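You operate a simulated robot arm through the tools that you are given. There is no shell and no other tool. Be economical: measure what you need, move in short steps, check, and stop when the job is done.

You run a simulated two-armed robot. Do the job below in one go: nothing can be reset, and whatever is moved stays where it is left.

TASK
The plum jam has not set: unscrew its jar and tip it all back into the pan.
Fine: hold the jar for the lid; empty jar back in its place, pan lid on. Set down upright: what you pick out.

The check looks at the end state, three seconds after you hand in, the way a careful person would. Anything else that was tipped, shoved, dropped, spilled or broken makes it a failure. A push-on lid holds only when it is set on centred and level and pressed home; a screw cap is set on level and turned clockwise until tight.

THE ROBOT
Two 7-joint arms with two-finger parallel grippers on one trunk, on a base that drives. Base frame: it is fixed to the floor where the robot stands at the start and does not move with it; the origin is under the middle of the robot, x ahead of it, y to its left, z up; the surface under the hand at the start is at about z = 0.82. Readings come in m, rad, newtons and seconds.
The left shoulder is at the start at [0.057, 0.182, 1.164], the right one opposite. With the tool pointing down near the work surface each hand reaches from about 0.24 to 0.72 m from the robot's upright axis, wherever it stands, measured 20 degrees to its own side. Places, roughly: pan lid [0.5, 1, 0.75]; preserving table [0.5, 0, 0.8]; rim of the preserving pan [0.5, 0.4, 0.9]. Payload 3.91 kg a hand.
The tool frame of a hand sits at the grasp point between the pads (the TCP): z along the fingers, y along the line on which they close. The tips reach 0.03 m beyond it. The gripper opens to 0.11 m. The fingers are 0.02 m wide and 0.01 m thick; the gripper's body (0.048 by 0.112 m) begins 0.055 m behind the TCP.
Orientation is that of the tool frame in the base frame, as a unit quaternion [x, y, z, w]. With the fingers straight down and closing along the base's y, the tool's x points along the base's -x, its y along +y and its z along -z.

THE INTERFACE
- The arms move only by the tool servo_tool. It takes "left_commands", "right_commands" or both (then of equal length, played together; a hand with none holds still); each is text: rows parted by semicolons, each of 6 numbers parted by spaces: the shift along the tool's x, y, z in units of 30 mm (1.0 is 30 mm), then the turn, a rotation vector about the tool's x, y, z in units of 6 degrees (1.0 is 6 degrees). In form: x y z ax ay az; .... A call has 1 to 8 rows; each row shifts and turns the commanded pose from where the row before left it, along the tool's axes as they then stand. "left_jaw" and "right_jaw" are, for a hand that has rows, the gripper command, from -1 (fully open) to 1 (shut), values between in proportion, set as the call begins (left out, the last holds). A call with a number of a shift or a turn outside -1 to 1 is refused whole. Each row takes 0.2 s and may step no farther than 0.05 m and 0.15 rad from the row before; otherwise, or with a gripper value out of range, the whole call is refused. A pose out of reach is approached as far as the arm can. The call stops where the force on the tool passes 50 N (or 10 N more than at its start, if that is more) or the arm is blocked; 0.2 s more then pass. The fingers move at their own pace (about 0.072 m/s each) and stop on an object; they squeeze with about 44 N. The grip force told is the motor's: it shows also when the fingers shut on nothing. Time passes only in rows, and 0.2 s behind the last, so rows that do not move let the fingers close. The reply holds the time, the measured pose of the TCP, the force on the tool along the base axes, the opening and the grip force, in the units named above and with some noise, with the torque about the TCP (base axes, N m) and any sound that the robot's microphone picked up, and new pictures: "show" is both (left out), scene, wrist or none (wrist: the cameras of the hands that moved).
- Cameras (640 x 400 px; columns grow to the right, rows downward): "scene" is now at [0.1808, -0.0074, 1.3433]; the picture's right is [-0.07, -1.00, 0.00], its down [-0.70, 0.05, -0.71] and it looks along [0.71, -0.05, -0.70] (base axes); focal length 214 px, centre (320, 200). "left" rides on the left gripper at [0.072, -0.017, -0.103] in its tool frame; the picture's right is [0.23, 0.97, 0.00], its down [-0.76, 0.18, -0.62] and it looks along [-0.61, 0.14, 0.78] (tool axes); focal length 222 px, centre (320, 200). "right" rides on the right gripper at [0.072, 0.017, -0.103] in its tool frame; the picture's right is [-0.23, 0.97, 0.00], its down [-0.76, -0.18, -0.62] and it looks along [-0.61, -0.14, 0.78] (tool axes); focal length 222 px, centre (320, 200).
- slide_trunk(by): slides the trunk up (or, below 0, down) by that many m; the arms and the scene camera ride with it, the base frame stays. It gives what a move gives, with no picture.
- base_move(legs): drives the robot by 1 to 6 legs, each [ahead, left, turn to the left] in m, m and rad, along the robot's own axes; the way and the turn of a leg run together, so that a leg with both is an arc; at most 1.5 m and 3.142 rad a leg. The arms and the cameras ride along, it lands a little off, and it stops where it bumps. It gives what a move gives, and a new picture of the scene camera.
- pan_tilt(pan, tilt): turns the head with the scene camera to pan (to the left, within 1.396 rad either way) and tilt (down, from -0.506 to 1.204), counted from straight ahead of the robot. It gives what a move gives, and a new picture of the scene camera.
- measure_at(camera, pixels): for up to 12 pixels [column, row] of the newest picture of that camera ("zoom" is the newest enlarged one), the place [x, y, z] in the base frame of the surface seen there, good to about 0.002 m. No time passes.
- inspect(camera, box): a new picture of the part [left, top, right, bottom] of that camera's present view, enlarged. No time passes.
- hand_in(): hands the job in; it is judged then, once.

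Go step by step. Measure first, check grasps and placings, and put right what went wrong. The budget is 80 turns and 260 pictures, counting those below and the enlarged ones. Unless the task says otherwise, let go and move clear before handing in, and close with one line.

The tools are called after ">>>" as name(argument=value, ...) on one line, values as JSON. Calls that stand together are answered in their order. servo_tool: Moves the arms, as the interface text tells. Its arguments: {"type":"object","properties":{"left_commands":{"type":"string"},"left_jaw":{"type":"number"},"right_commands":{"type":"string"},"right_jaw":{"type":"number"},"show":{"type":"string","enum":["both","scene","wrist","none"]}},"required":[]} The other tools are called the same way: slide_trunk (by) slides the trunk up or down; base_move (legs) drives the base; pan_tilt (pan, tilt) turns the head that bears the scene camera; measure_at (camera, pixels) gives the place of the surface under pixels of a picture; inspect (camera, box) takes an enlarged picture of a part of a camera's view; hand_in () hands the job in.

At the start:

```text
clock: 0.0
left_eef_pos: [0.5024, 0.0227, 0.9997]
left_ee_rot: [0.0, 1.0, 0.0, -0.001]
left_contact_force: [0.0, 0.4, -0.3]
left_torque: [0.01, 0.01, -0.01]
left_width: 0.11
left_finger_force: 0.1
right_eef_pos: [0.3762, -0.3264, 1.0005]
right_ee_rot: [0.0, 1.0, 0.0, 0.0]
right_contact_force: [0.0, 0.0, -0.5]
right_torque: [-0.02, 0.0, -0.02]
right_width: 0.1098
right_finger_force: 0.0
trunk travel left (down, up): [-0.425, 0.089]
robot x, y, heading: [0.0017, 0.0026, 0.001]
head pan, tilt: [-0.07, 0.782]
```

scene: 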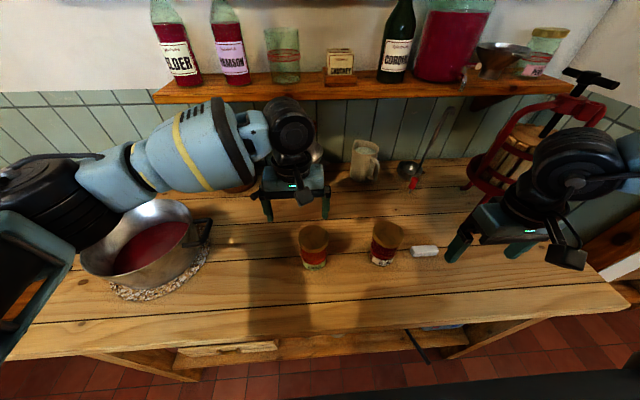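
right: 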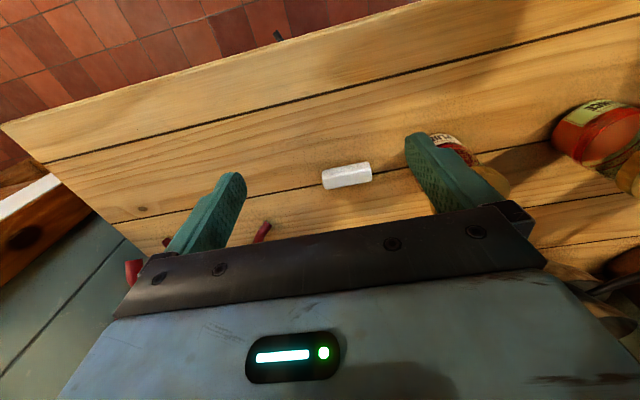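
left: 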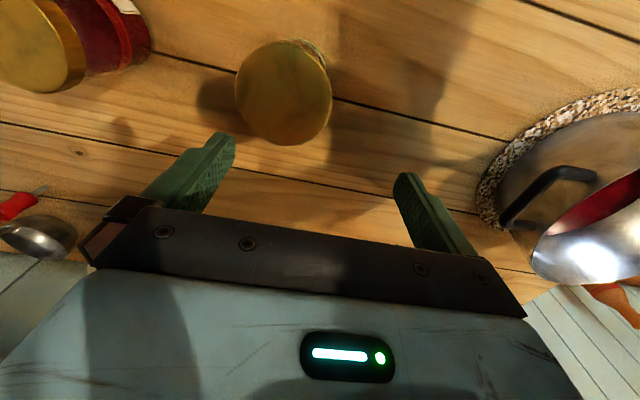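

Two lidded jars stand near (313,245) and (386,243), with the pan at (150,245). I'll zoom in on the labels and measure them.

>>> inspect(camera="scene", box=[280, 205, 440, 305])

>>> measure_at(camera="scene", pixels=[[315, 232], [313, 257], [387, 230], [382, 255], [148, 245], [110, 230], [200, 215], [205, 230], [140, 290], [425, 251], [360, 300], [230, 345]])

>>> inspect(camera="scene", box=[480, 10, 640, 110])

```text
4.00 times, centred on (360, 255) of scene
```

zoom: 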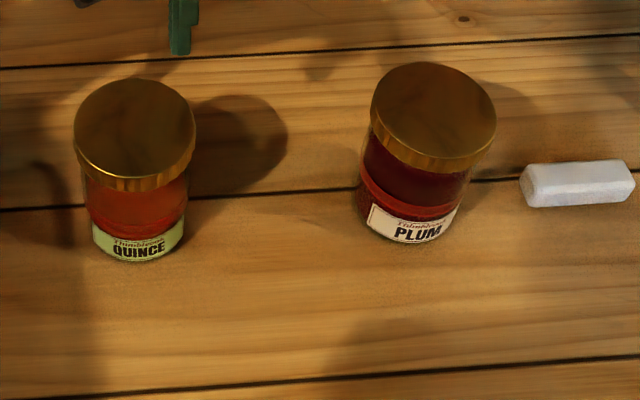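

```text
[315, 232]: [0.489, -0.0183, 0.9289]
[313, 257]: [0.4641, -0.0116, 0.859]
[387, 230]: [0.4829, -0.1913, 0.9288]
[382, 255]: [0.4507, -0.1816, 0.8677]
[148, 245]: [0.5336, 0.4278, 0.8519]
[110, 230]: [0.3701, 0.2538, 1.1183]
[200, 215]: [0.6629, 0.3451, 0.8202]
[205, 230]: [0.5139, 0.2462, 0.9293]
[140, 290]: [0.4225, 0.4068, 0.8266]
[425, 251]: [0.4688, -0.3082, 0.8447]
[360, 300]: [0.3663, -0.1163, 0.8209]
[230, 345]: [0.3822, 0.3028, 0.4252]
```

```text
4.00 times, centred on (560, 60) of scene
```

zoom: 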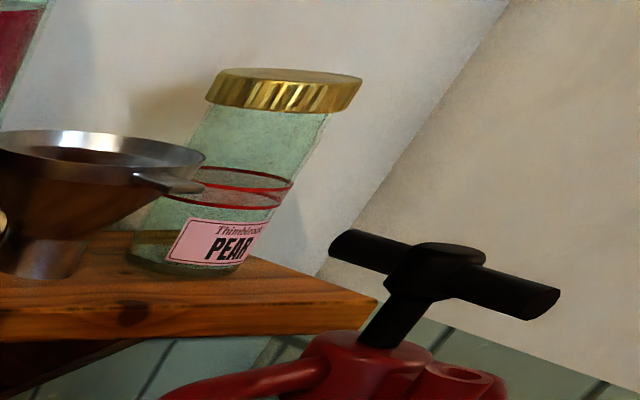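

The right jar, at (410,210) in the zoom, is PLUM; the other is QUINCE. Next I'll look left for the pan lid and get a view inside the pan.

>>> pan_tilt(pan=1.0, tilt=0.7)

```text
clock: 1.3
left_eef_pos: [0.5019, 0.0209, 1.0]
left_ee_rot: [-0.001, 1.0, 0.0, 0.001]
left_contact_force: [0.2, -0.3, 1.3]
left_torque: [0.01, 0.0, -0.01]
left_width: 0.1098
left_finger_force: 0.0
right_eef_pos: [0.3765, -0.326, 1.0004]
right_ee_rot: [0.0, 1.0, 0.001, 0.0]
right_contact_force: [0.7, -0.4, 0.1]
right_torque: [0.02, 0.05, 0.0]
right_width: 0.1098
right_finger_force: 0.0
trunk travel left (down, up): [-0.425, 0.089]
robot x, y, heading: [-0.0003, 0.0022, 0.005]
head pan, tilt: [1.0, 0.7]
```

scene: 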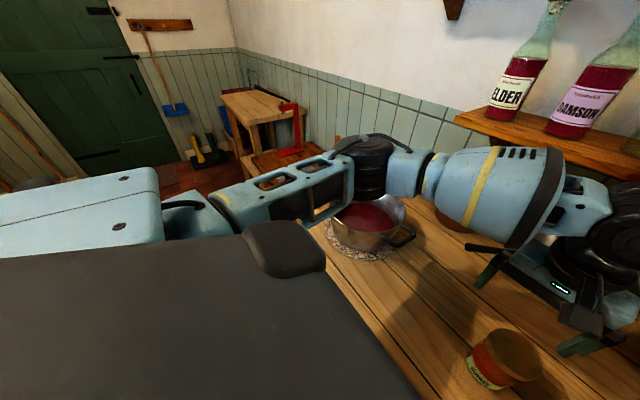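

The pan lid is hidden behind the arm, so I'll leave it for later. I'll turn the head back and measure the plum jar closely.

>>> pan_tilt(pan=-0.15, tilt=0.85)

>>> inspect(camera="scene", box=[320, 180, 420, 243])

```text
clock: 2.7
left_eef_pos: [0.5018, 0.0206, 0.9994]
left_ee_rot: [-0.001, 1.0, -0.001, 0.0]
left_contact_force: [0.5, 0.8, 0.2]
left_torque: [0.02, -0.01, -0.01]
left_width: 0.1101
left_finger_force: 0.0
right_eef_pos: [0.3767, -0.3266, 0.999]
right_ee_rot: [0.0, 1.0, 0.0, 0.0]
right_contact_force: [-0.1, -0.3, 0.8]
right_torque: [0.01, -0.01, 0.0]
right_width: 0.1098
right_finger_force: 0.1
trunk travel left (down, up): [-0.425, 0.089]
robot x, y, heading: [0.0035, 0.0012, -0.001]
head pan, tilt: [-0.15, 0.85]
```

scene: 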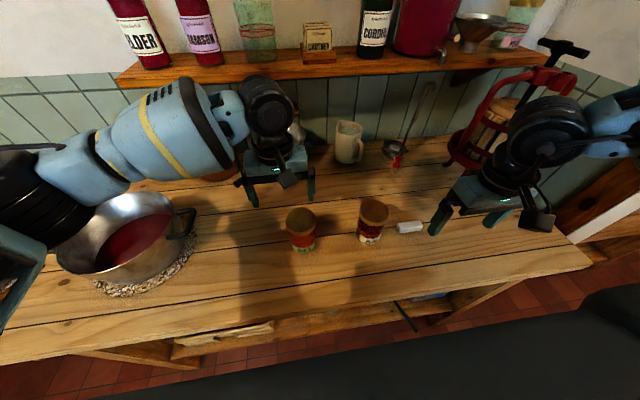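

```text
6.35 times, centred on (370, 212) of scene
```

zoom: 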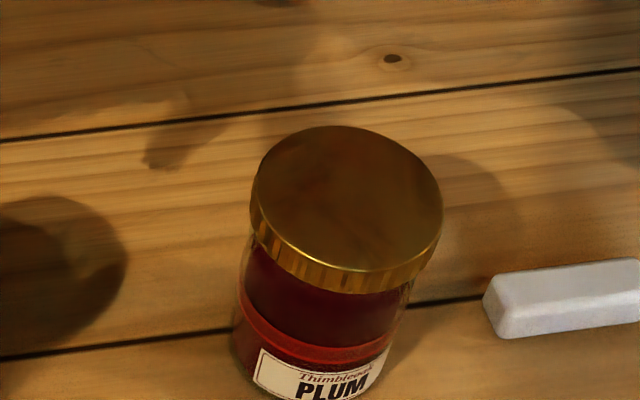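

>>> measure_at(camera="zoom", pixels=[[258, 185], [436, 210], [345, 132], [345, 262], [343, 290], [318, 310], [345, 198], [320, 350], [245, 270], [408, 290]])

```text
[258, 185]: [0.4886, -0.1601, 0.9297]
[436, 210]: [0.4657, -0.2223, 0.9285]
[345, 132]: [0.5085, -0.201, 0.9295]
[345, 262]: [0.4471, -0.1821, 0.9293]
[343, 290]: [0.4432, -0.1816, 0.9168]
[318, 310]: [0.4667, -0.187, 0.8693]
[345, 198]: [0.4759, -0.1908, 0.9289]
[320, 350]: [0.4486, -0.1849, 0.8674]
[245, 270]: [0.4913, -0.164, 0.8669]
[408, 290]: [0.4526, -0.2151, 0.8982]
```

The plum lid is centred at about (0.477, -0.191), with its top at 0.929, bottom at 0.915 and radius 0.034. The left hand will hold the jar body, so I'll bring it toward the pre-grasp and move the right hand aside.

>>> servo_tool(left_commands="0.55 -0.6 -0.2 0 0 0;0.55 -0.6 -0.2 0 0 0;0.55 -0.6 -0.2 0 0 0;0.55 -0.6 -0.2 0 0 0;0.55 -0.6 -0.2 0 0 0;0.55 -0.6 -0.2 0 0 0;0.55 -0.6 -0.2 0 0 0;0.55 -0.6 -0.2 0 0 0", right_commands="-0.3 -0.4 -0.2 0 0 0;-0.3 -0.4 -0.2 0 0 0;-0.3 -0.4 -0.2 0 0 0;-0.3 -0.4 -0.2 0 0 0;-0.3 -0.4 -0.2 0 0 0;-0.3 -0.4 -0.2 0 0 0;-0.3 -0.4 -0.2 0 0 0;-0.3 -0.4 -0.2 0 0 0", show="none")

>>> servo_tool(left_commands="0 0 0 0 0 1;0 0 0 0 0 1;0 0 0 0 0 1;0 0 0 0 0 1;0 0 0 0 -1 0;0 0 0 0 -1 0;0 0 0 0 -1 0;0 0 0 0 -1 0", show="none")

>>> servo_tool(left_commands="0 0 0 0 -1 0;0 0 0 0 -1 0;0 0 0 0 -1 0;0 0 0 0 -1 0;0 0 0 0 -1 0;0 0 0 0 -1 0;0 0 0 0 0 0", show="both")

```text
clock: 4.5
left_eef_pos: [0.3694, -0.1239, 1.047]
left_ee_rot: [-0.001, 1.0, 0.0, 0.0]
left_contact_force: [0.2, -0.3, 0.2]
left_torque: [0.0, -0.02, -0.04]
left_width: 0.1098
left_finger_force: 0.1
right_eef_pos: [0.4495, -0.4226, 1.0486]
right_ee_rot: [-0.001, 1.0, 0.001, 0.001]
right_contact_force: [0.0, 0.2, 0.6]
right_torque: [0.02, 0.02, 0.01]
right_width: 0.1101
right_finger_force: 0.1
trunk travel left (down, up): [-0.425, 0.089]
robot x, y, heading: [0.0015, 0.0004, -0.004]
head pan, tilt: [-0.15, 0.85]
```

```text
clock: 6.3
left_eef_pos: [0.371, -0.1215, 1.048]
left_ee_rot: [0.203, 0.957, -0.043, 0.204]
left_contact_force: [0.3, 0.2, -0.4]
left_torque: [-0.04, -0.01, -0.03]
left_width: 0.1098
left_finger_force: 0.0
right_eef_pos: [0.4487, -0.4219, 1.0492]
right_ee_rot: [0.0, 1.0, 0.0, 0.0]
right_contact_force: [0.3, 0.3, 0.7]
right_torque: [-0.01, 0.0, 0.0]
right_width: 0.1099
right_finger_force: 0.1
trunk travel left (down, up): [-0.425, 0.089]
robot x, y, heading: [-0.0004, 0.0029, -0.001]
head pan, tilt: [-0.15, 0.85]
```

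```text
clock: 7.9
left_eef_pos: [0.3712, -0.1229, 1.0485]
left_ee_rot: [0.178, 0.847, -0.103, 0.49]
left_contact_force: [-1.0, -0.3, -0.2]
left_torque: [-0.01, -0.03, -0.05]
left_width: 0.11
left_finger_force: 0.0
right_eef_pos: [0.4504, -0.4229, 1.0482]
right_ee_rot: [0.0, 1.0, 0.0, 0.001]
right_contact_force: [0.4, -0.2, 1.2]
right_torque: [-0.01, 0.02, 0.02]
right_width: 0.11
right_finger_force: 0.0
trunk travel left (down, up): [-0.425, 0.089]
robot x, y, heading: [-0.0042, -0.0006, 0.002]
head pan, tilt: [-0.15, 0.85]
```

scene: 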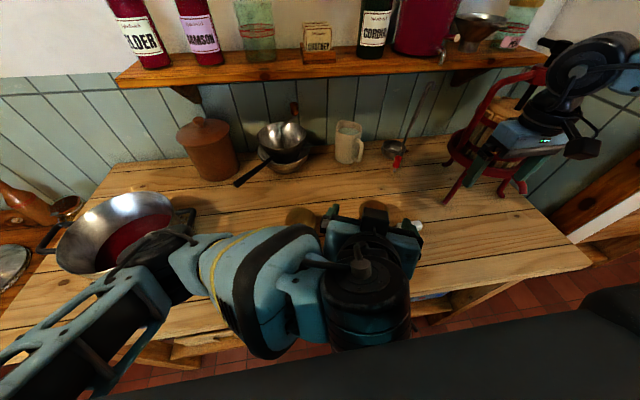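
left: 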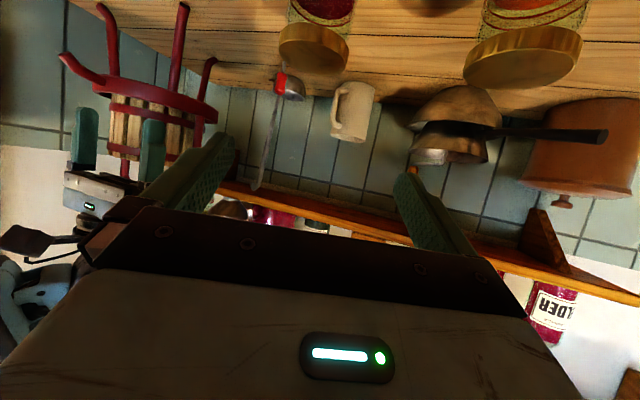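

The left hand is oriented as planned: pitched 30° below horizontal and yawed 24°. I'll lower it to the pre-grasp in front of the plum jar and check.

>>> servo_tool(left_commands="0.84 -0.16 0.59 0 0 0;0.84 -0.16 0.59 0 0 0;0.84 -0.16 0.59 0 0 0;0.84 -0.16 0.59 0 0 0;0 0 0 0 0 0")

>>> measure_at(camera="scene", pixels=[[150, 220], [95, 220]])

```text
clock: 9.1
left_eef_pos: [0.3717, -0.1456, 0.9251]
left_ee_rot: [0.179, 0.847, -0.104, 0.49]
left_contact_force: [0.9, -0.6, 0.3]
left_torque: [0.0, 0.01, -0.02]
left_width: 0.11
left_finger_force: 0.1
right_eef_pos: [0.45, -0.4215, 1.0489]
right_ee_rot: [0.0, 1.0, 0.0, 0.0]
right_contact_force: [0.1, -0.5, 0.6]
right_torque: [0.05, -0.02, 0.03]
right_width: 0.1103
right_finger_force: 0.2
trunk travel left (down, up): [-0.425, 0.089]
robot x, y, heading: [0.0007, 0.0001, 0.0]
head pan, tilt: [-0.15, 0.85]
```

scene: 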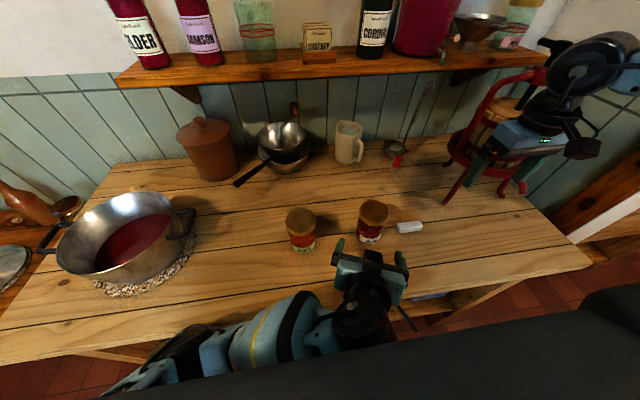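
left: 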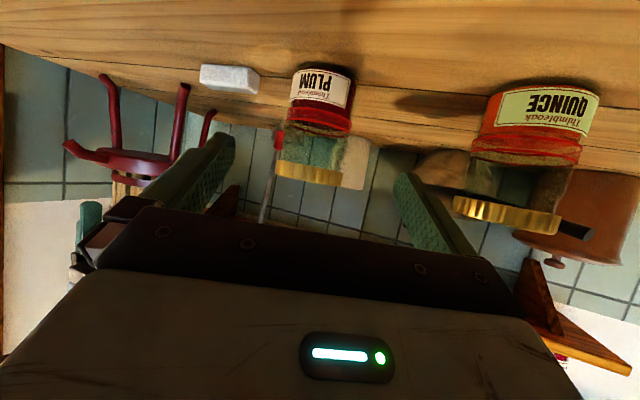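

```text
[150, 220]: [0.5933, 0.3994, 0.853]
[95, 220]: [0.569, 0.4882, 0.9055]
```

The jar is centred between the fingers (320,120). I'll advance 0.12 m along the approach with the jaws open.

>>> servo_tool(left_commands="0 0 0.8 0 0 0;0 0 0.8 0 0 0;0 0 0.8 0 0 0;0 0 0.8 0 0 0;0 0 0.8 0 0 0;0 0 0 0 0 0")

```text
clock: 10.5
left_eef_pos: [0.4665, -0.1857, 0.864]
left_ee_rot: [0.179, 0.847, -0.104, 0.489]
left_contact_force: [-0.1, -0.7, 0.7]
left_torque: [-0.01, 0.01, -0.01]
left_width: 0.11
left_finger_force: 0.1
right_eef_pos: [0.4479, -0.4215, 1.0473]
right_ee_rot: [-0.001, 1.0, 0.0, -0.001]
right_contact_force: [0.3, 0.1, 0.0]
right_torque: [-0.01, -0.01, -0.01]
right_width: 0.11
right_finger_force: 0.1
trunk travel left (down, up): [-0.425, 0.089]
robot x, y, heading: [-0.0007, 0.001, 0.005]
head pan, tilt: [-0.15, 0.85]
```

scene: 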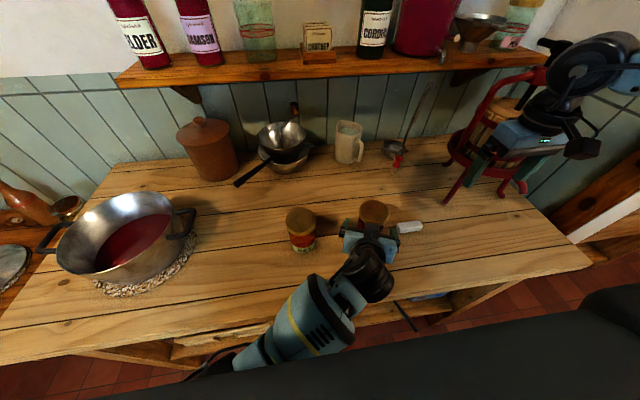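
left: 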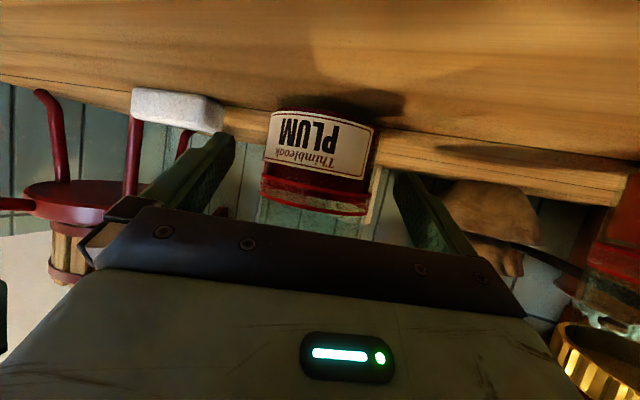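

Everything is in place with no contact, so I'll close the left jaw on the body. At the same time the right hand moves to above the lid.

>>> servo_tool(left_commands="0 0 0 0 0 0;0 0 0 0 0 0;0 0 0 0 0 0;0 0 0 0 0 0;0 0 0 0 0 0;0 0 0 0 0 0", left_jaw=1)

>>> inspect(camera="scene", box=[320, 180, 420, 243])

>>> measure_at(camera="zoom", pixels=[[258, 185], [436, 210], [345, 132], [345, 198], [345, 255]])

```text
clock: 11.9
left_eef_pos: [0.4664, -0.1851, 0.8639]
left_ee_rot: [0.18, 0.847, -0.104, 0.489]
left_contact_force: [0.4, -0.7, -0.3]
left_torque: [0.11, -0.06, -0.06]
left_width: 0.0641
left_finger_force: 43.8
right_eef_pos: [0.449, -0.4229, 1.0496]
right_ee_rot: [0.0, 1.0, 0.0, 0.0]
right_contact_force: [0.3, 0.4, -0.3]
right_torque: [0.04, 0.01, 0.0]
right_width: 0.1099
right_finger_force: 0.1
trunk travel left (down, up): [-0.425, 0.089]
robot x, y, heading: [-0.0029, 0.0021, -0.001]
head pan, tilt: [-0.15, 0.85]
```

scene: 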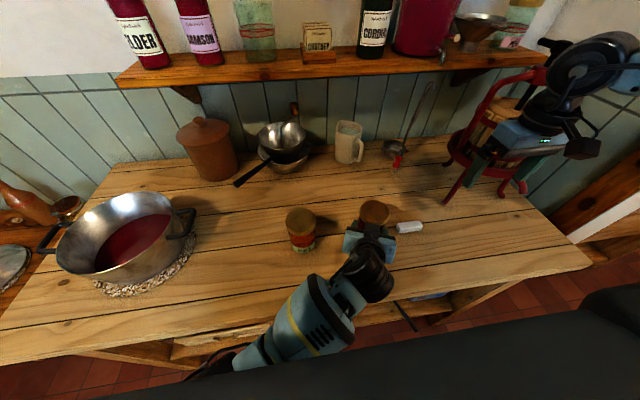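
left: 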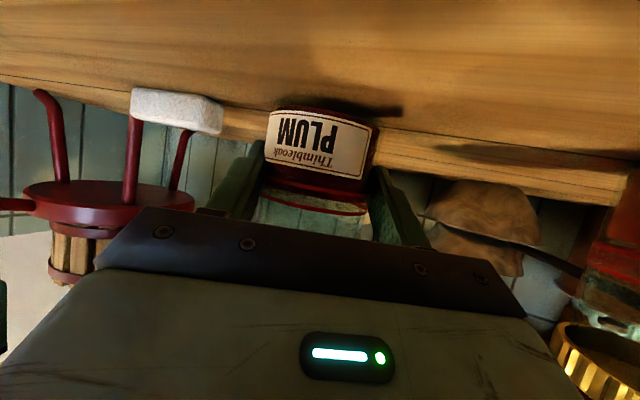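

```text
6.35 times, centred on (370, 212) of scene
```

zoom: 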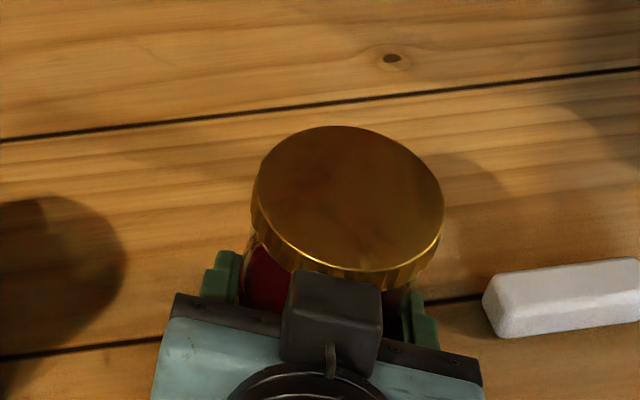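

```text
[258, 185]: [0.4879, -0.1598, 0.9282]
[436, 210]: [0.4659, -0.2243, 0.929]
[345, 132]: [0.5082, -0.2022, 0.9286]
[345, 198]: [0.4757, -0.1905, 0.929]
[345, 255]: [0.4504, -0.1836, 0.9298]
```

The jar is gripped (width 0.064) and the lid hasn't moved. I'll check the height of the box on the left gripper near (330,300) and bring the right hand over the lid, high up.

>>> measure_at(camera="zoom", pixels=[[330, 280], [320, 310], [370, 285], [330, 340], [230, 260], [415, 300], [240, 340], [430, 375]])

>>> servo_tool(right_commands="-0.12 0.96 0 0 0 0;-0.12 0.96 0 0 0 0;-0.12 0.96 0 0 0 0;-0.12 0.96 0 0 0 0;-0.12 0.96 0 0 0 0;-0.12 0.96 0 0 0 0;-0.12 0.96 0 0 0 0;-0.12 0.96 0 0 0 0")

```text
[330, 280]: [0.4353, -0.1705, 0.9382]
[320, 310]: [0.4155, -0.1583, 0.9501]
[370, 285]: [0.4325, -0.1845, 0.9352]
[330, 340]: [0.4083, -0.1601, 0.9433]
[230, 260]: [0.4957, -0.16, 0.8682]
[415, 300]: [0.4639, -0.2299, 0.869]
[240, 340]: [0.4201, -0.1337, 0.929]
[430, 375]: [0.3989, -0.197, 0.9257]
```

```text
clock: 13.7
left_eef_pos: [0.4669, -0.1854, 0.8638]
left_ee_rot: [0.179, 0.847, -0.104, 0.489]
left_contact_force: [0.8, 1.4, 0.0]
left_torque: [0.11, -0.05, -0.06]
left_width: 0.0642
left_finger_force: 43.7
right_eef_pos: [0.4783, -0.1882, 1.0462]
right_ee_rot: [0.0, 1.0, 0.001, 0.0]
right_contact_force: [-0.3, -0.2, 0.6]
right_torque: [-0.01, 0.04, -0.01]
right_width: 0.1101
right_finger_force: 0.1
trunk travel left (down, up): [-0.425, 0.089]
robot x, y, heading: [0.0043, 0.0003, 0.0]
head pan, tilt: [-0.15, 0.85]
```

scene: 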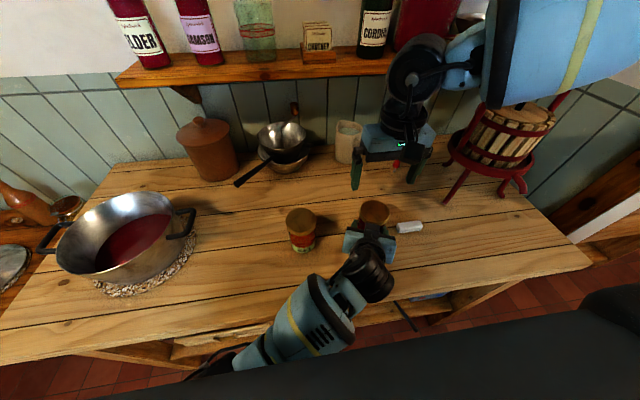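
right: 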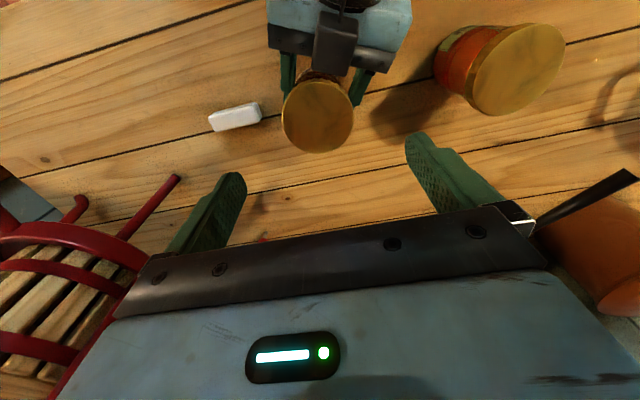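

The right hand is above the lid. I'll turn it 66° clockwise first, as a wind-up, centre it, and then lower it to z 0.94.

>>> servo_tool(right_commands="0.03 -0.12 0 0 0 1;0 0 0 0 0 1;0 0 0 0 0 1;0 0 0 0 0 1;0 0 0 0 0 1;0 0 0 0 0 1;0 0 0 0 0 1;0 0 0 0 0 1", show="none")

>>> servo_tool(right_commands="0 0 0 0 0 1;0 0 0 0 0 1;0 0 0 0 0 1;0 0 0.9 0 0 0;0 0 0.8 0 0 0;0 0 0 0 0 0")

```text
clock: 15.5
left_eef_pos: [0.4681, -0.1851, 0.8645]
left_ee_rot: [0.178, 0.848, -0.103, 0.489]
left_contact_force: [1.5, 0.2, -0.7]
left_torque: [0.15, -0.07, 0.02]
left_width: 0.0644
left_finger_force: 44.0
right_eef_pos: [0.4763, -0.1946, 1.0481]
right_ee_rot: [0.408, 0.913, 0.0, 0.0]
right_contact_force: [-0.8, 0.0, -0.4]
right_torque: [0.02, 0.01, 0.0]
right_width: 0.1099
right_finger_force: 0.1
trunk travel left (down, up): [-0.425, 0.089]
robot x, y, heading: [0.002, -0.0041, 0.001]
head pan, tilt: [-0.15, 0.85]
```

```text
clock: 16.9
left_eef_pos: [0.467, -0.1866, 0.8643]
left_ee_rot: [0.178, 0.848, -0.103, 0.489]
left_contact_force: [0.2, 0.1, 0.9]
left_torque: [0.09, -0.03, -0.01]
left_width: 0.0641
left_finger_force: 44.1
right_eef_pos: [0.477, -0.1979, 0.996]
right_ee_rot: [0.545, 0.838, 0.0, -0.001]
right_contact_force: [-0.6, -0.3, -0.2]
right_torque: [0.0, -0.01, 0.0]
right_width: 0.1103
right_finger_force: 0.1
trunk travel left (down, up): [-0.425, 0.089]
robot x, y, heading: [0.0, -0.0009, -0.001]
head pan, tilt: [-0.15, 0.85]
```

scene: 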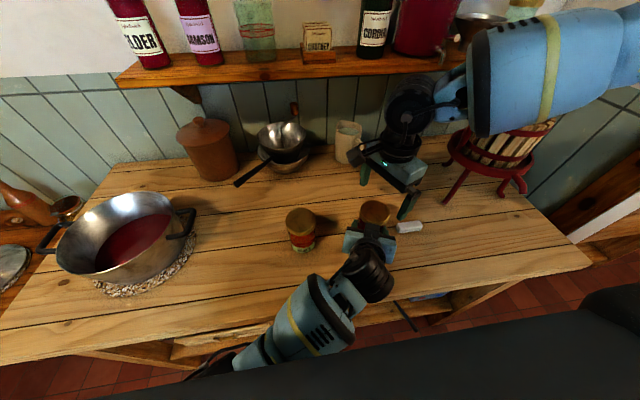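
right: 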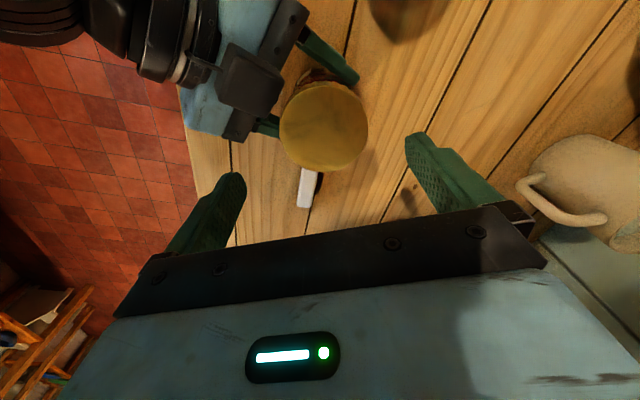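

The hand is at 24° and about 5 mm low in y. I'll correct that, lower to z 0.94 and close on the lid.

>>> servo_tool(right_commands="0.15 0.06 0.6 0 0 0;0 0 0.6 0 0 0;0 0 0.6 0 0 0;0 0 0 0 0 0")

>>> inspect(camera="scene", box=[330, 140, 450, 260])

```text
clock: 17.9
left_eef_pos: [0.4674, -0.185, 0.8654]
left_ee_rot: [0.179, 0.848, -0.102, 0.489]
left_contact_force: [4.7, -3.2, -5.9]
left_torque: [-0.44, -1.3, -0.06]
left_width: 0.0641
left_finger_force: 43.6
right_eef_pos: [0.4756, -0.1927, 0.9454]
right_ee_rot: [0.545, 0.838, 0.002, 0.001]
right_contact_force: [-3.8, -2.9, 26.4]
right_torque: [-0.6, 1.78, 0.18]
right_width: 0.1097
right_finger_force: 0.2
trunk travel left (down, up): [-0.425, 0.089]
robot x, y, heading: [0.0014, -0.0011, 0.003]
head pan, tilt: [-0.15, 0.85]
```

scene: 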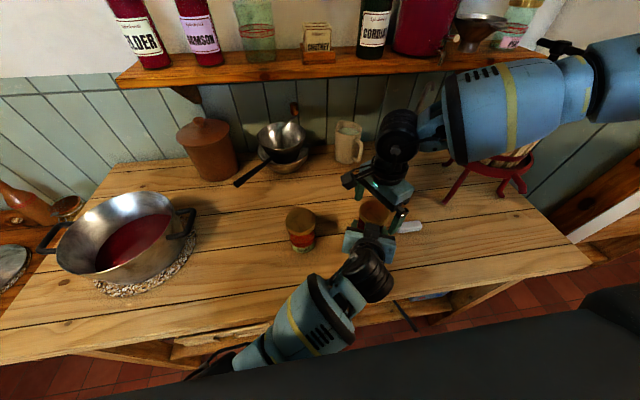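
right: 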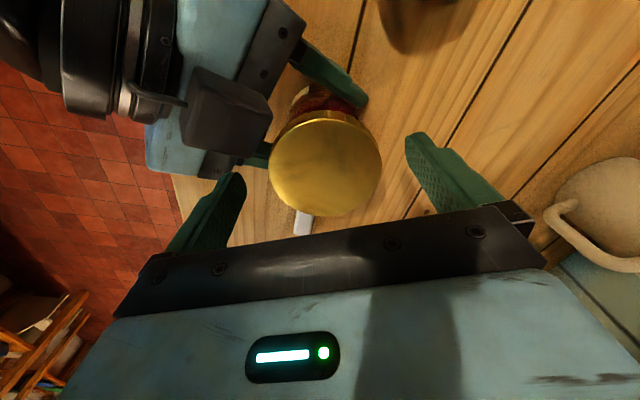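

```text
3.33 times, centred on (390, 200) of scene
```

zoom: 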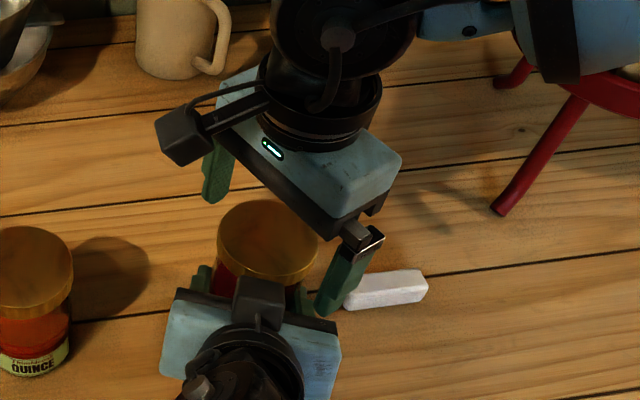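

The 26 N load shows the right finger's tip resting on the left gripper's body. I'll raise 8 mm, turn 6° away from it, and then close on the lid.

>>> servo_tool(right_commands="0 0 -0.27 0 0 0;0 0 0 0 0 -1;0 0 0 0 0 0", show="none")

>>> servo_tool(right_commands="0 0 0 0 0 0;0 0 0 0 0 0;0 0 0 0 0 0;0 0 0 0 0 0", right_jaw=1)

>>> inspect(camera="scene", box=[330, 140, 450, 260])

```text
clock: 18.7
left_eef_pos: [0.4669, -0.1848, 0.8649]
left_ee_rot: [0.178, 0.848, -0.103, 0.489]
left_contact_force: [-1.0, 0.5, -0.7]
left_torque: [0.11, 0.01, 0.05]
left_width: 0.064
left_finger_force: 44.2
right_eef_pos: [0.4752, -0.1897, 0.9508]
right_ee_rot: [0.5, 0.866, 0.0, -0.001]
right_contact_force: [0.2, -0.2, 0.0]
right_torque: [0.02, 0.01, -0.02]
right_width: 0.1101
right_finger_force: 0.1
trunk travel left (down, up): [-0.425, 0.089]
robot x, y, heading: [0.0003, -0.0024, 0.005]
head pan, tilt: [-0.15, 0.85]
```

```text
clock: 19.7
left_eef_pos: [0.4677, -0.1863, 0.8644]
left_ee_rot: [0.179, 0.847, -0.104, 0.489]
left_contact_force: [-9.3, -4.4, 0.8]
left_torque: [0.34, -0.58, -0.12]
left_width: 0.0641
left_finger_force: 43.5
right_eef_pos: [0.4764, -0.1897, 0.9514]
right_ee_rot: [0.5, 0.866, 0.001, 0.001]
right_contact_force: [10.4, 4.1, -3.8]
right_torque: [0.13, -0.29, 0.04]
right_width: 0.0714
right_finger_force: 43.9
trunk travel left (down, up): [-0.425, 0.089]
robot x, y, heading: [0.0046, -0.003, 0.0]
head pan, tilt: [-0.15, 0.85]
```

scene: 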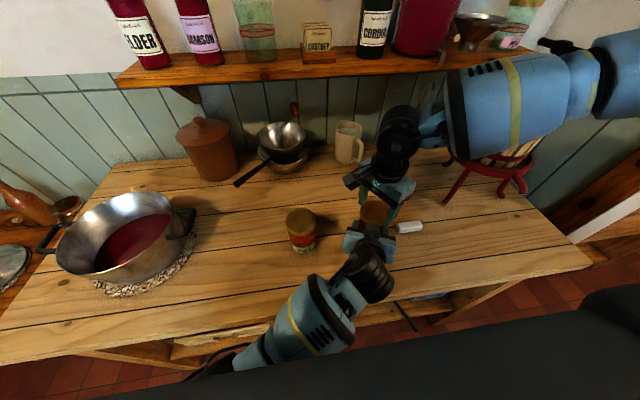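
right: 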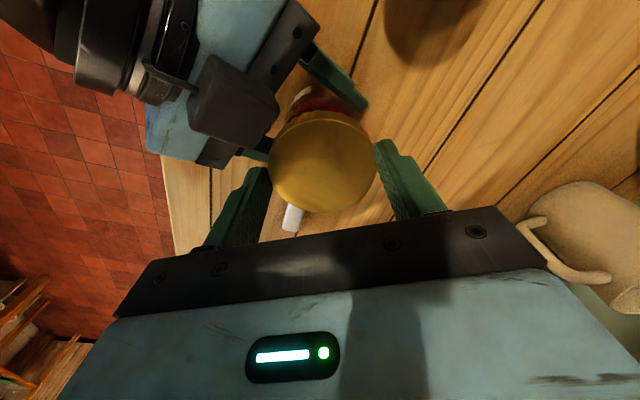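

```text
3.33 times, centred on (390, 200) of scene
```

zoom: 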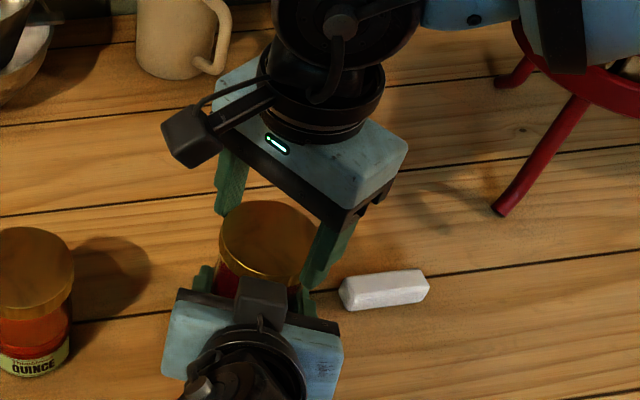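

The lid is gripped (width 0.071). I'll turn counter-clockwise 48° and watch the torque.

>>> servo_tool(right_commands="0 0 0 0 0 -1;0 0 0 0 0 -1;0 0 0 0 0 -1;0 0 0 0 0 -1;0 0 0 0 0 -1;0 0 0 0 0 -1;0 0 0 0 0 -1;0 0 0 0 0 -1")

>>> inspect(camera="scene", box=[330, 140, 450, 260])

```text
clock: 21.5
left_eef_pos: [0.4677, -0.1846, 0.8642]
left_ee_rot: [0.179, 0.847, -0.103, 0.489]
left_contact_force: [-6.7, 4.0, 1.0]
left_torque: [-0.52, 0.03, 0.11]
left_width: 0.0642
left_finger_force: 44.0
right_eef_pos: [0.4759, -0.1911, 0.9512]
right_ee_rot: [0.104, 0.995, -0.001, 0.0]
right_contact_force: [5.0, -7.4, 3.7]
right_torque: [-0.19, -0.19, -0.06]
right_width: 0.0712
right_finger_force: 43.8
trunk travel left (down, up): [-0.425, 0.089]
robot x, y, heading: [-0.0015, -0.0015, -0.002]
head pan, tilt: [-0.15, 0.85]
```

scene: 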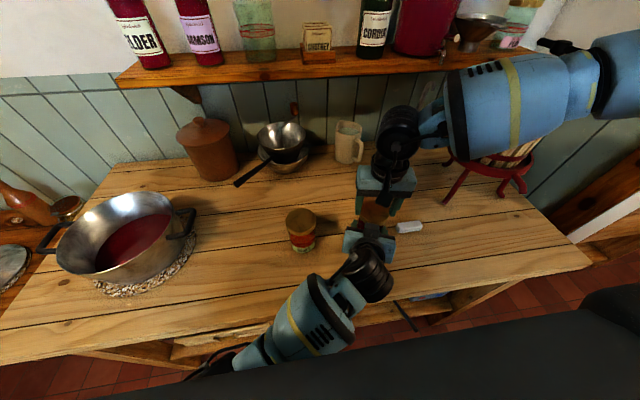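
right: 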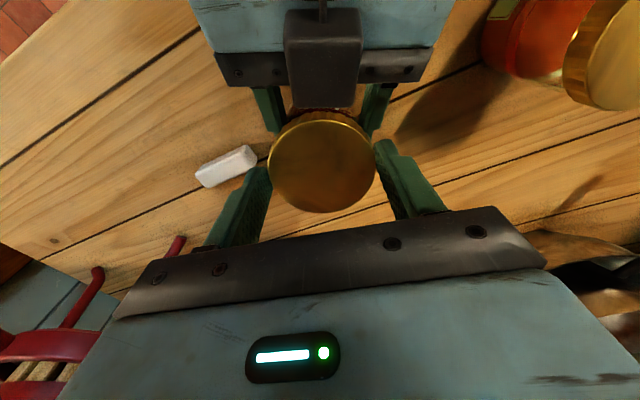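

```text
3.33 times, centred on (390, 200) of scene
```

zoom: 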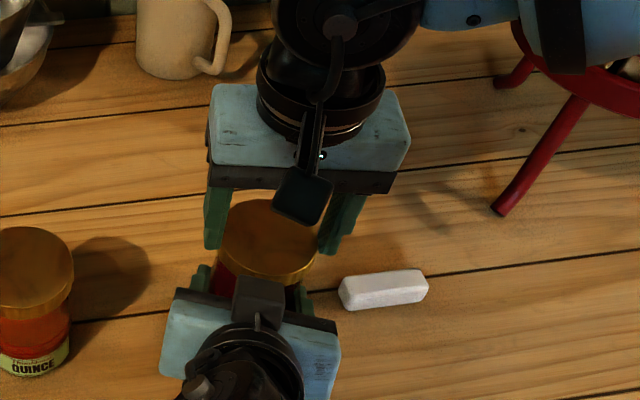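

The turn went smoothly with little torque. I'll continue another 24°, then open partly and wind back for the next stroke.

>>> servo_tool(right_commands="0 0 0 0 0 -1;0 0 0 0 0 -1;0 0 0 0 0 -1;0 0 0 0 0 -1;0 0 0 0 0 0", show="none")

>>> servo_tool(right_commands="0 0 0 0 0 0;0 0 -0.6 0 0 0;0 0 -0.6 0 0 0;0 0 0 0 0 0", right_jaw=-0.6, show="scene")

>>> inspect(camera="scene", box=[330, 140, 450, 260])

```text
clock: 22.7
left_eef_pos: [0.4676, -0.1839, 0.8648]
left_ee_rot: [0.178, 0.847, -0.102, 0.49]
left_contact_force: [4.4, 15.6, 0.6]
left_torque: [-1.04, 0.67, 0.3]
left_width: 0.0642
left_finger_force: 43.9
right_eef_pos: [0.4761, -0.1905, 0.9509]
right_ee_rot: [-0.106, 0.994, -0.001, -0.001]
right_contact_force: [-5.3, -19.6, 7.5]
right_torque: [-0.68, 0.13, -0.08]
right_width: 0.0708
right_finger_force: 44.2
trunk travel left (down, up): [-0.425, 0.089]
robot x, y, heading: [-0.0005, 0.0007, 0.002]
head pan, tilt: [-0.15, 0.85]
```

```text
clock: 23.7
left_eef_pos: [0.4664, -0.1849, 0.8647]
left_ee_rot: [0.179, 0.848, -0.103, 0.489]
left_contact_force: [-0.8, 0.1, -0.6]
left_torque: [0.06, 0.16, 0.01]
left_width: 0.0638
left_finger_force: 43.6
right_eef_pos: [0.4774, -0.19, 0.9865]
right_ee_rot: [-0.105, 0.995, 0.0, 0.0]
right_contact_force: [-0.6, -0.8, 0.5]
right_torque: [0.0, 0.02, -0.03]
right_width: 0.0881
right_finger_force: 0.0
trunk travel left (down, up): [-0.425, 0.089]
robot x, y, heading: [0.0006, -0.0012, 0.003]
head pan, tilt: [-0.15, 0.85]
```

scene: 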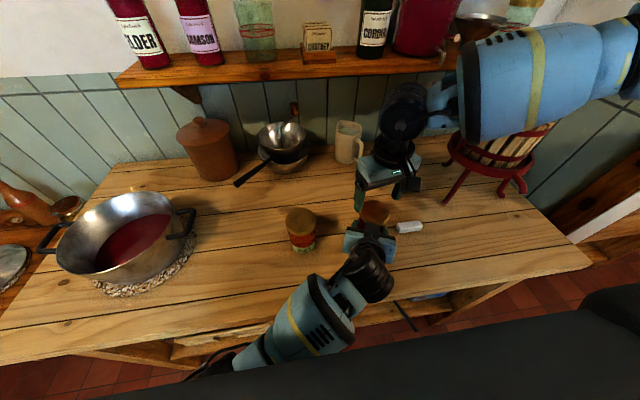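

```text
3.33 times, centred on (390, 200) of scene
```

zoom: 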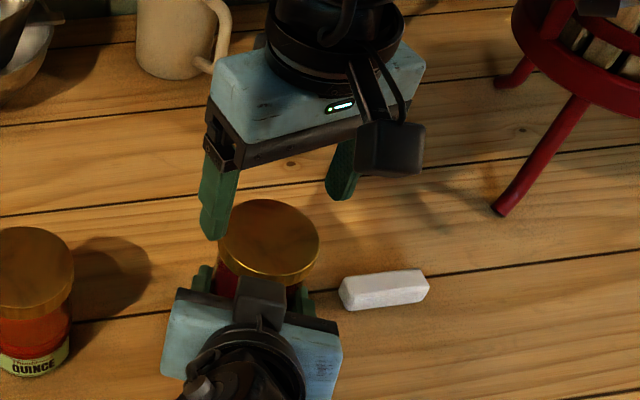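

The side load built up late in the stroke. I'll measure whether the lid has risen or is still level.

>>> measure_at(camera="zoom", pixels=[[268, 240], [226, 235], [312, 242], [268, 204], [265, 268], [300, 225], [240, 265]])

>>> servo_tool(right_commands="0 0 0 0 0 1;0 0 0 0 0 1;0 0 0 0 0 1;0 0 0 0 0 1;0 0 0 0 0 1;0 0 0 0 0 1;0 0 0 0 0 1;0 0 0 0 0 1", show="none")

>>> servo_tool(right_commands="0 0 0 0 0 1;0 0 0 0 0 1;0 0 0 0 0 1;0 0 0 0 0 0", show="none")

```text
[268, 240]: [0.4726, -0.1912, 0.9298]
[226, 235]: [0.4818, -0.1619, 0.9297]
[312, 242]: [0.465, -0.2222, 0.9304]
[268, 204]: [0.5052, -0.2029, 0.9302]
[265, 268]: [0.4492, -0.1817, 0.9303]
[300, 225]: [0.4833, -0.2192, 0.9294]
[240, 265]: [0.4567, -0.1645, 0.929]
```

```text
clock: 25.5
left_eef_pos: [0.4671, -0.1855, 0.8643]
left_ee_rot: [0.18, 0.847, -0.104, 0.489]
left_contact_force: [-0.8, -0.7, 0.6]
left_torque: [0.03, 0.09, 0.01]
left_width: 0.0639
left_finger_force: 44.5
right_eef_pos: [0.4787, -0.1908, 0.9887]
right_ee_rot: [0.31, 0.951, -0.001, 0.0]
right_contact_force: [0.0, 0.2, -0.1]
right_torque: [0.0, 0.0, 0.01]
right_width: 0.088
right_finger_force: 0.0
trunk travel left (down, up): [-0.425, 0.089]
robot x, y, heading: [0.0012, -0.0021, -0.001]
head pan, tilt: [-0.15, 0.85]
```

```text
clock: 26.5
left_eef_pos: [0.4675, -0.1855, 0.8647]
left_ee_rot: [0.18, 0.847, -0.104, 0.489]
left_contact_force: [0.0, 0.1, -0.5]
left_torque: [0.0, 0.06, 0.01]
left_width: 0.0639
left_finger_force: 44.1
right_eef_pos: [0.4771, -0.1912, 0.9867]
right_ee_rot: [0.454, 0.891, -0.001, 0.0]
right_contact_force: [0.5, 0.3, 0.5]
right_torque: [0.02, -0.03, -0.01]
right_width: 0.0882
right_finger_force: 0.1
trunk travel left (down, up): [-0.425, 0.089]
robot x, y, heading: [0.0016, -0.0014, -0.002]
head pan, tilt: [-0.15, 0.85]
```

The lid rose about 1 mm, so it is turning. Second stroke: lower, grip and turn.

>>> servo_tool(right_commands="0 0 0.6 0 0 0;0 0 0.58 0 0 0;0 0 0 0 0 0", show="none")

>>> servo_tool(right_commands="0 0 0 0 0 0;0 0 0 0 0 0;0 0 0 0 0 -1;0 0 0 0 0 -1;0 0 0 0 0 -1;0 0 -0.01 0 0 -1;0 0 -0.01 0 0 -1;0 0 -0.01 0 0 -1", right_jaw=1, show="none")

>>> servo_tool(right_commands="0 0 -0.01 0 0 -1;0 0 -0.01 0 0 -1;0 0 -0.01 0 0 -1;0 0 -0.01 0 0 -1;0 0 0 0 0 -1;0 0 0 0 0 0", show="both")

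```text
clock: 27.3
left_eef_pos: [0.4685, -0.184, 0.8641]
left_ee_rot: [0.179, 0.847, -0.103, 0.489]
left_contact_force: [-0.4, 1.2, 0.3]
left_torque: [0.08, 0.07, 0.02]
left_width: 0.064
left_finger_force: 44.0
right_eef_pos: [0.4753, -0.1927, 0.9539]
right_ee_rot: [0.454, 0.891, 0.0, 0.0]
right_contact_force: [0.4, 0.3, -0.3]
right_torque: [-0.03, 0.0, 0.02]
right_width: 0.0879
right_finger_force: 0.2
trunk travel left (down, up): [-0.425, 0.089]
robot x, y, heading: [0.0002, 0.0009, -0.002]
head pan, tilt: [-0.15, 0.85]
```

```text
clock: 29.1
left_eef_pos: [0.4673, -0.1852, 0.8645]
left_ee_rot: [0.179, 0.847, -0.103, 0.489]
left_contact_force: [-7.1, -16.7, 0.8]
left_torque: [0.4, 0.22, -0.12]
left_width: 0.0642
left_finger_force: 44.1
right_eef_pos: [0.4769, -0.1913, 0.9539]
right_ee_rot: [0.155, 0.988, 0.002, 0.0]
right_contact_force: [6.4, 13.3, 11.9]
right_torque: [0.67, -0.21, -0.01]
right_width: 0.0727
right_finger_force: 44.1
trunk travel left (down, up): [-0.425, 0.089]
robot x, y, heading: [0.0007, -0.0014, -0.001]
head pan, tilt: [-0.15, 0.85]
```

```text
clock: 30.5
left_eef_pos: [0.468, -0.1852, 0.865]
left_ee_rot: [0.18, 0.847, -0.104, 0.489]
left_contact_force: [-8.5, -8.3, 0.2]
left_torque: [0.32, -0.08, -0.13]
left_width: 0.0641
left_finger_force: 44.1
right_eef_pos: [0.4764, -0.1913, 0.9545]
right_ee_rot: [-0.105, 0.994, 0.0, 0.001]
right_contact_force: [5.8, 7.2, 3.8]
right_torque: [0.36, -0.25, 0.01]
right_width: 0.0726
right_finger_force: 44.2
trunk travel left (down, up): [-0.425, 0.089]
robot x, y, heading: [-0.0041, -0.0003, 0.001]
head pan, tilt: [-0.15, 0.85]
```

scene: 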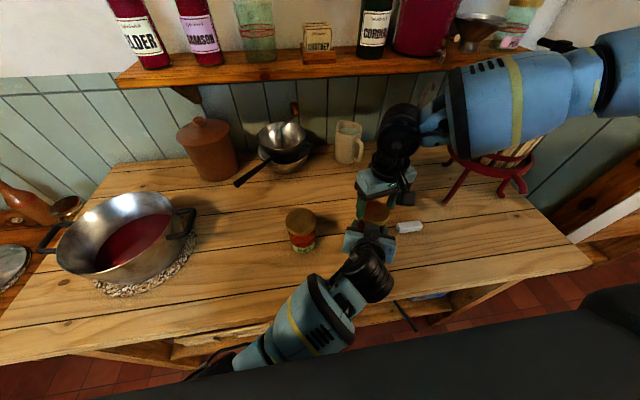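
right: 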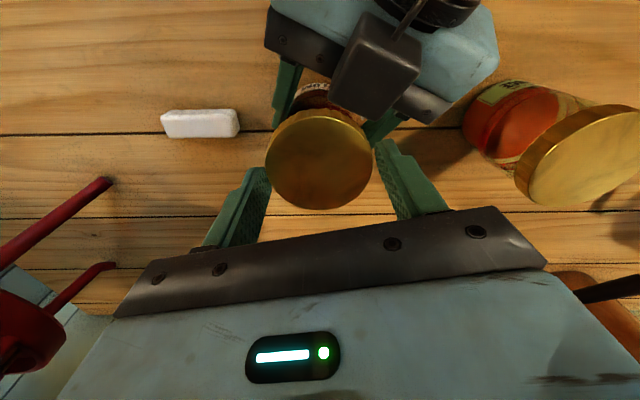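

Total turn is about 138°. I'll test with a 6 mm lift and read the vertical force.

>>> servo_tool(right_commands="0 0 -0.1 0 0 0;0 0 -0.1 0 0 0;0 0 0 0 0 0", show="none")

>>> inspect(camera="scene", box=[330, 140, 450, 260])

>>> measure_at(camera="zoom", pixels=[[268, 240], [235, 250], [300, 250], [268, 225], [265, 268]])

```text
clock: 31.3
left_eef_pos: [0.4692, -0.186, 0.8682]
left_ee_rot: [0.178, 0.845, -0.105, 0.493]
left_contact_force: [-17.9, 1.2, 25.6]
left_torque: [0.15, -0.98, -0.18]
left_width: 0.064
left_finger_force: 43.9
right_eef_pos: [0.4768, -0.1918, 0.9589]
right_ee_rot: [-0.104, 0.995, -0.001, -0.002]
right_contact_force: [19.4, -0.5, -30.6]
right_torque: [-0.36, -0.93, 0.06]
right_width: 0.0727
right_finger_force: 43.9
trunk travel left (down, up): [-0.425, 0.089]
robot x, y, heading: [-0.0008, 0.0013, -0.002]
head pan, tilt: [-0.15, 0.85]
```

```text
3.33 times, centred on (390, 200) of scene
```

zoom: 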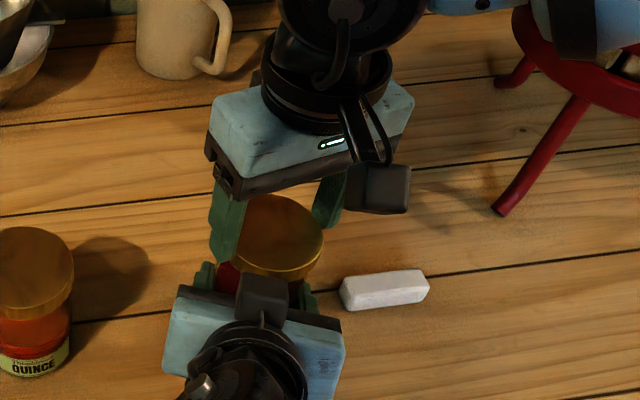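

```text
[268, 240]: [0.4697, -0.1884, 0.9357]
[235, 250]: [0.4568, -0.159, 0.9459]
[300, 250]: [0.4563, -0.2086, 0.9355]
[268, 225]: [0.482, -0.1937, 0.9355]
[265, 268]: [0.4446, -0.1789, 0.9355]
```

At 30 N the lid is still threaded. I'll lower back down and run another stroke, winding back in place with the jaws slightly open.

>>> servo_tool(right_commands="0 0 0.1 0 0 0;0 0 0.1 0 0 0;0 0 0 0 0 0", show="none")

>>> servo_tool(right_commands="0 0 0 0 0 0;0 0 0 0 0 0;0 0 0 0 0 1;0 0 0 0 0 1;0 0 0 0 0 1;0 0 0 0 0 1;0 0 0 0 0 1;0 0 0 0 0 1", right_jaw=-0.6, show="none")

>>> servo_tool(right_commands="0 0 0 0 0 1;0 0 0 0 0 1;0 0 0 0 0 1;0 0 0 0 0 1;0 0 0 0 0 1;0 0 0 0 0 0", show="wrist")

>>> inspect(camera="scene", box=[330, 140, 450, 260])

>>> measure_at(camera="zoom", pixels=[[268, 240], [235, 250], [300, 250], [268, 225], [265, 268]])

```text
clock: 32.1
left_eef_pos: [0.4672, -0.1839, 0.8634]
left_ee_rot: [0.179, 0.848, -0.103, 0.488]
left_contact_force: [-7.9, -0.7, 11.9]
left_torque: [-0.01, -0.5, 0.02]
left_width: 0.0639
left_finger_force: 43.6
right_eef_pos: [0.4752, -0.1898, 0.9565]
right_ee_rot: [-0.105, 0.994, 0.0, 0.0]
right_contact_force: [8.1, -2.6, -4.1]
right_torque: [-0.33, -0.07, -0.01]
right_width: 0.0726
right_finger_force: 44.1
trunk travel left (down, up): [-0.425, 0.089]
robot x, y, heading: [-0.0009, -0.0017, -0.001]
head pan, tilt: [-0.15, 0.85]
```

```text
clock: 33.9
left_eef_pos: [0.4672, -0.1844, 0.8654]
left_ee_rot: [0.18, 0.847, -0.104, 0.489]
left_contact_force: [3.2, 0.3, 7.2]
left_torque: [0.11, 0.11, -0.05]
left_width: 0.0641
left_finger_force: 43.9
right_eef_pos: [0.4758, -0.1898, 0.954]
right_ee_rot: [0.21, 0.978, 0.0, 0.0]
right_contact_force: [-0.5, -0.5, 0.3]
right_torque: [0.02, 0.0, 0.02]
right_width: 0.0879
right_finger_force: 0.1
trunk travel left (down, up): [-0.425, 0.089]
robot x, y, heading: [0.0004, -0.0002, 0.003]
head pan, tilt: [-0.15, 0.85]
```

```text
clock: 35.3
left_eef_pos: [0.4672, -0.1853, 0.8645]
left_ee_rot: [0.179, 0.847, -0.104, 0.49]
left_contact_force: [1.9, 2.7, 4.1]
left_torque: [0.23, 0.08, -0.07]
left_width: 0.0639
left_finger_force: 44.1
right_eef_pos: [0.476, -0.19, 0.9544]
right_ee_rot: [0.455, 0.89, -0.001, 0.0]
right_contact_force: [0.0, -0.6, -0.5]
right_torque: [-0.01, -0.02, 0.0]
right_width: 0.088
right_finger_force: 0.0
trunk travel left (down, up): [-0.425, 0.089]
robot x, y, heading: [-0.0003, 0.0008, 0.001]
head pan, tilt: [-0.15, 0.85]
```

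right: 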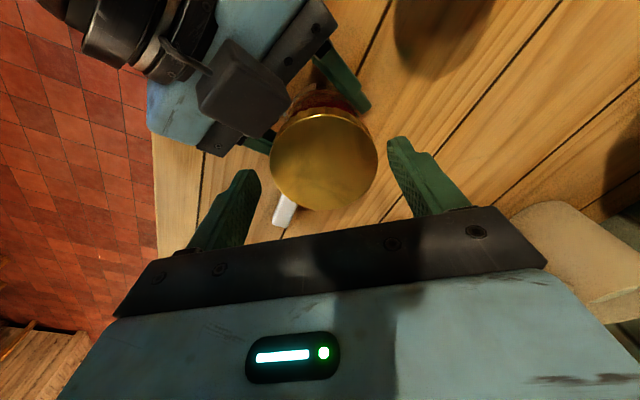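

```text
3.33 times, centred on (390, 200) of scene
```

zoom: 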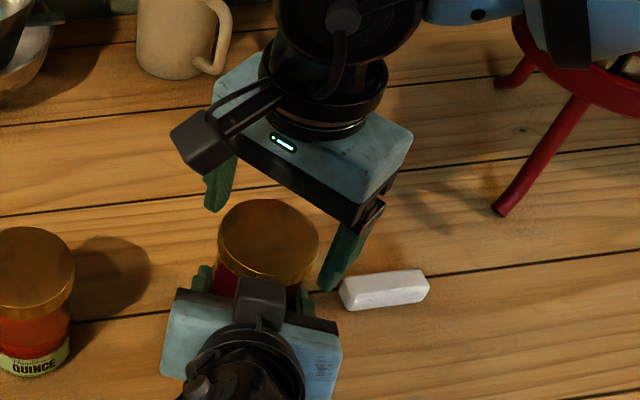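

```text
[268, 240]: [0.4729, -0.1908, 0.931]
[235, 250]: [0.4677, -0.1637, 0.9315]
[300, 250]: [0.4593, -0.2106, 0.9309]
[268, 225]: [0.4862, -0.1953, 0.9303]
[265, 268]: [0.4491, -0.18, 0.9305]
```

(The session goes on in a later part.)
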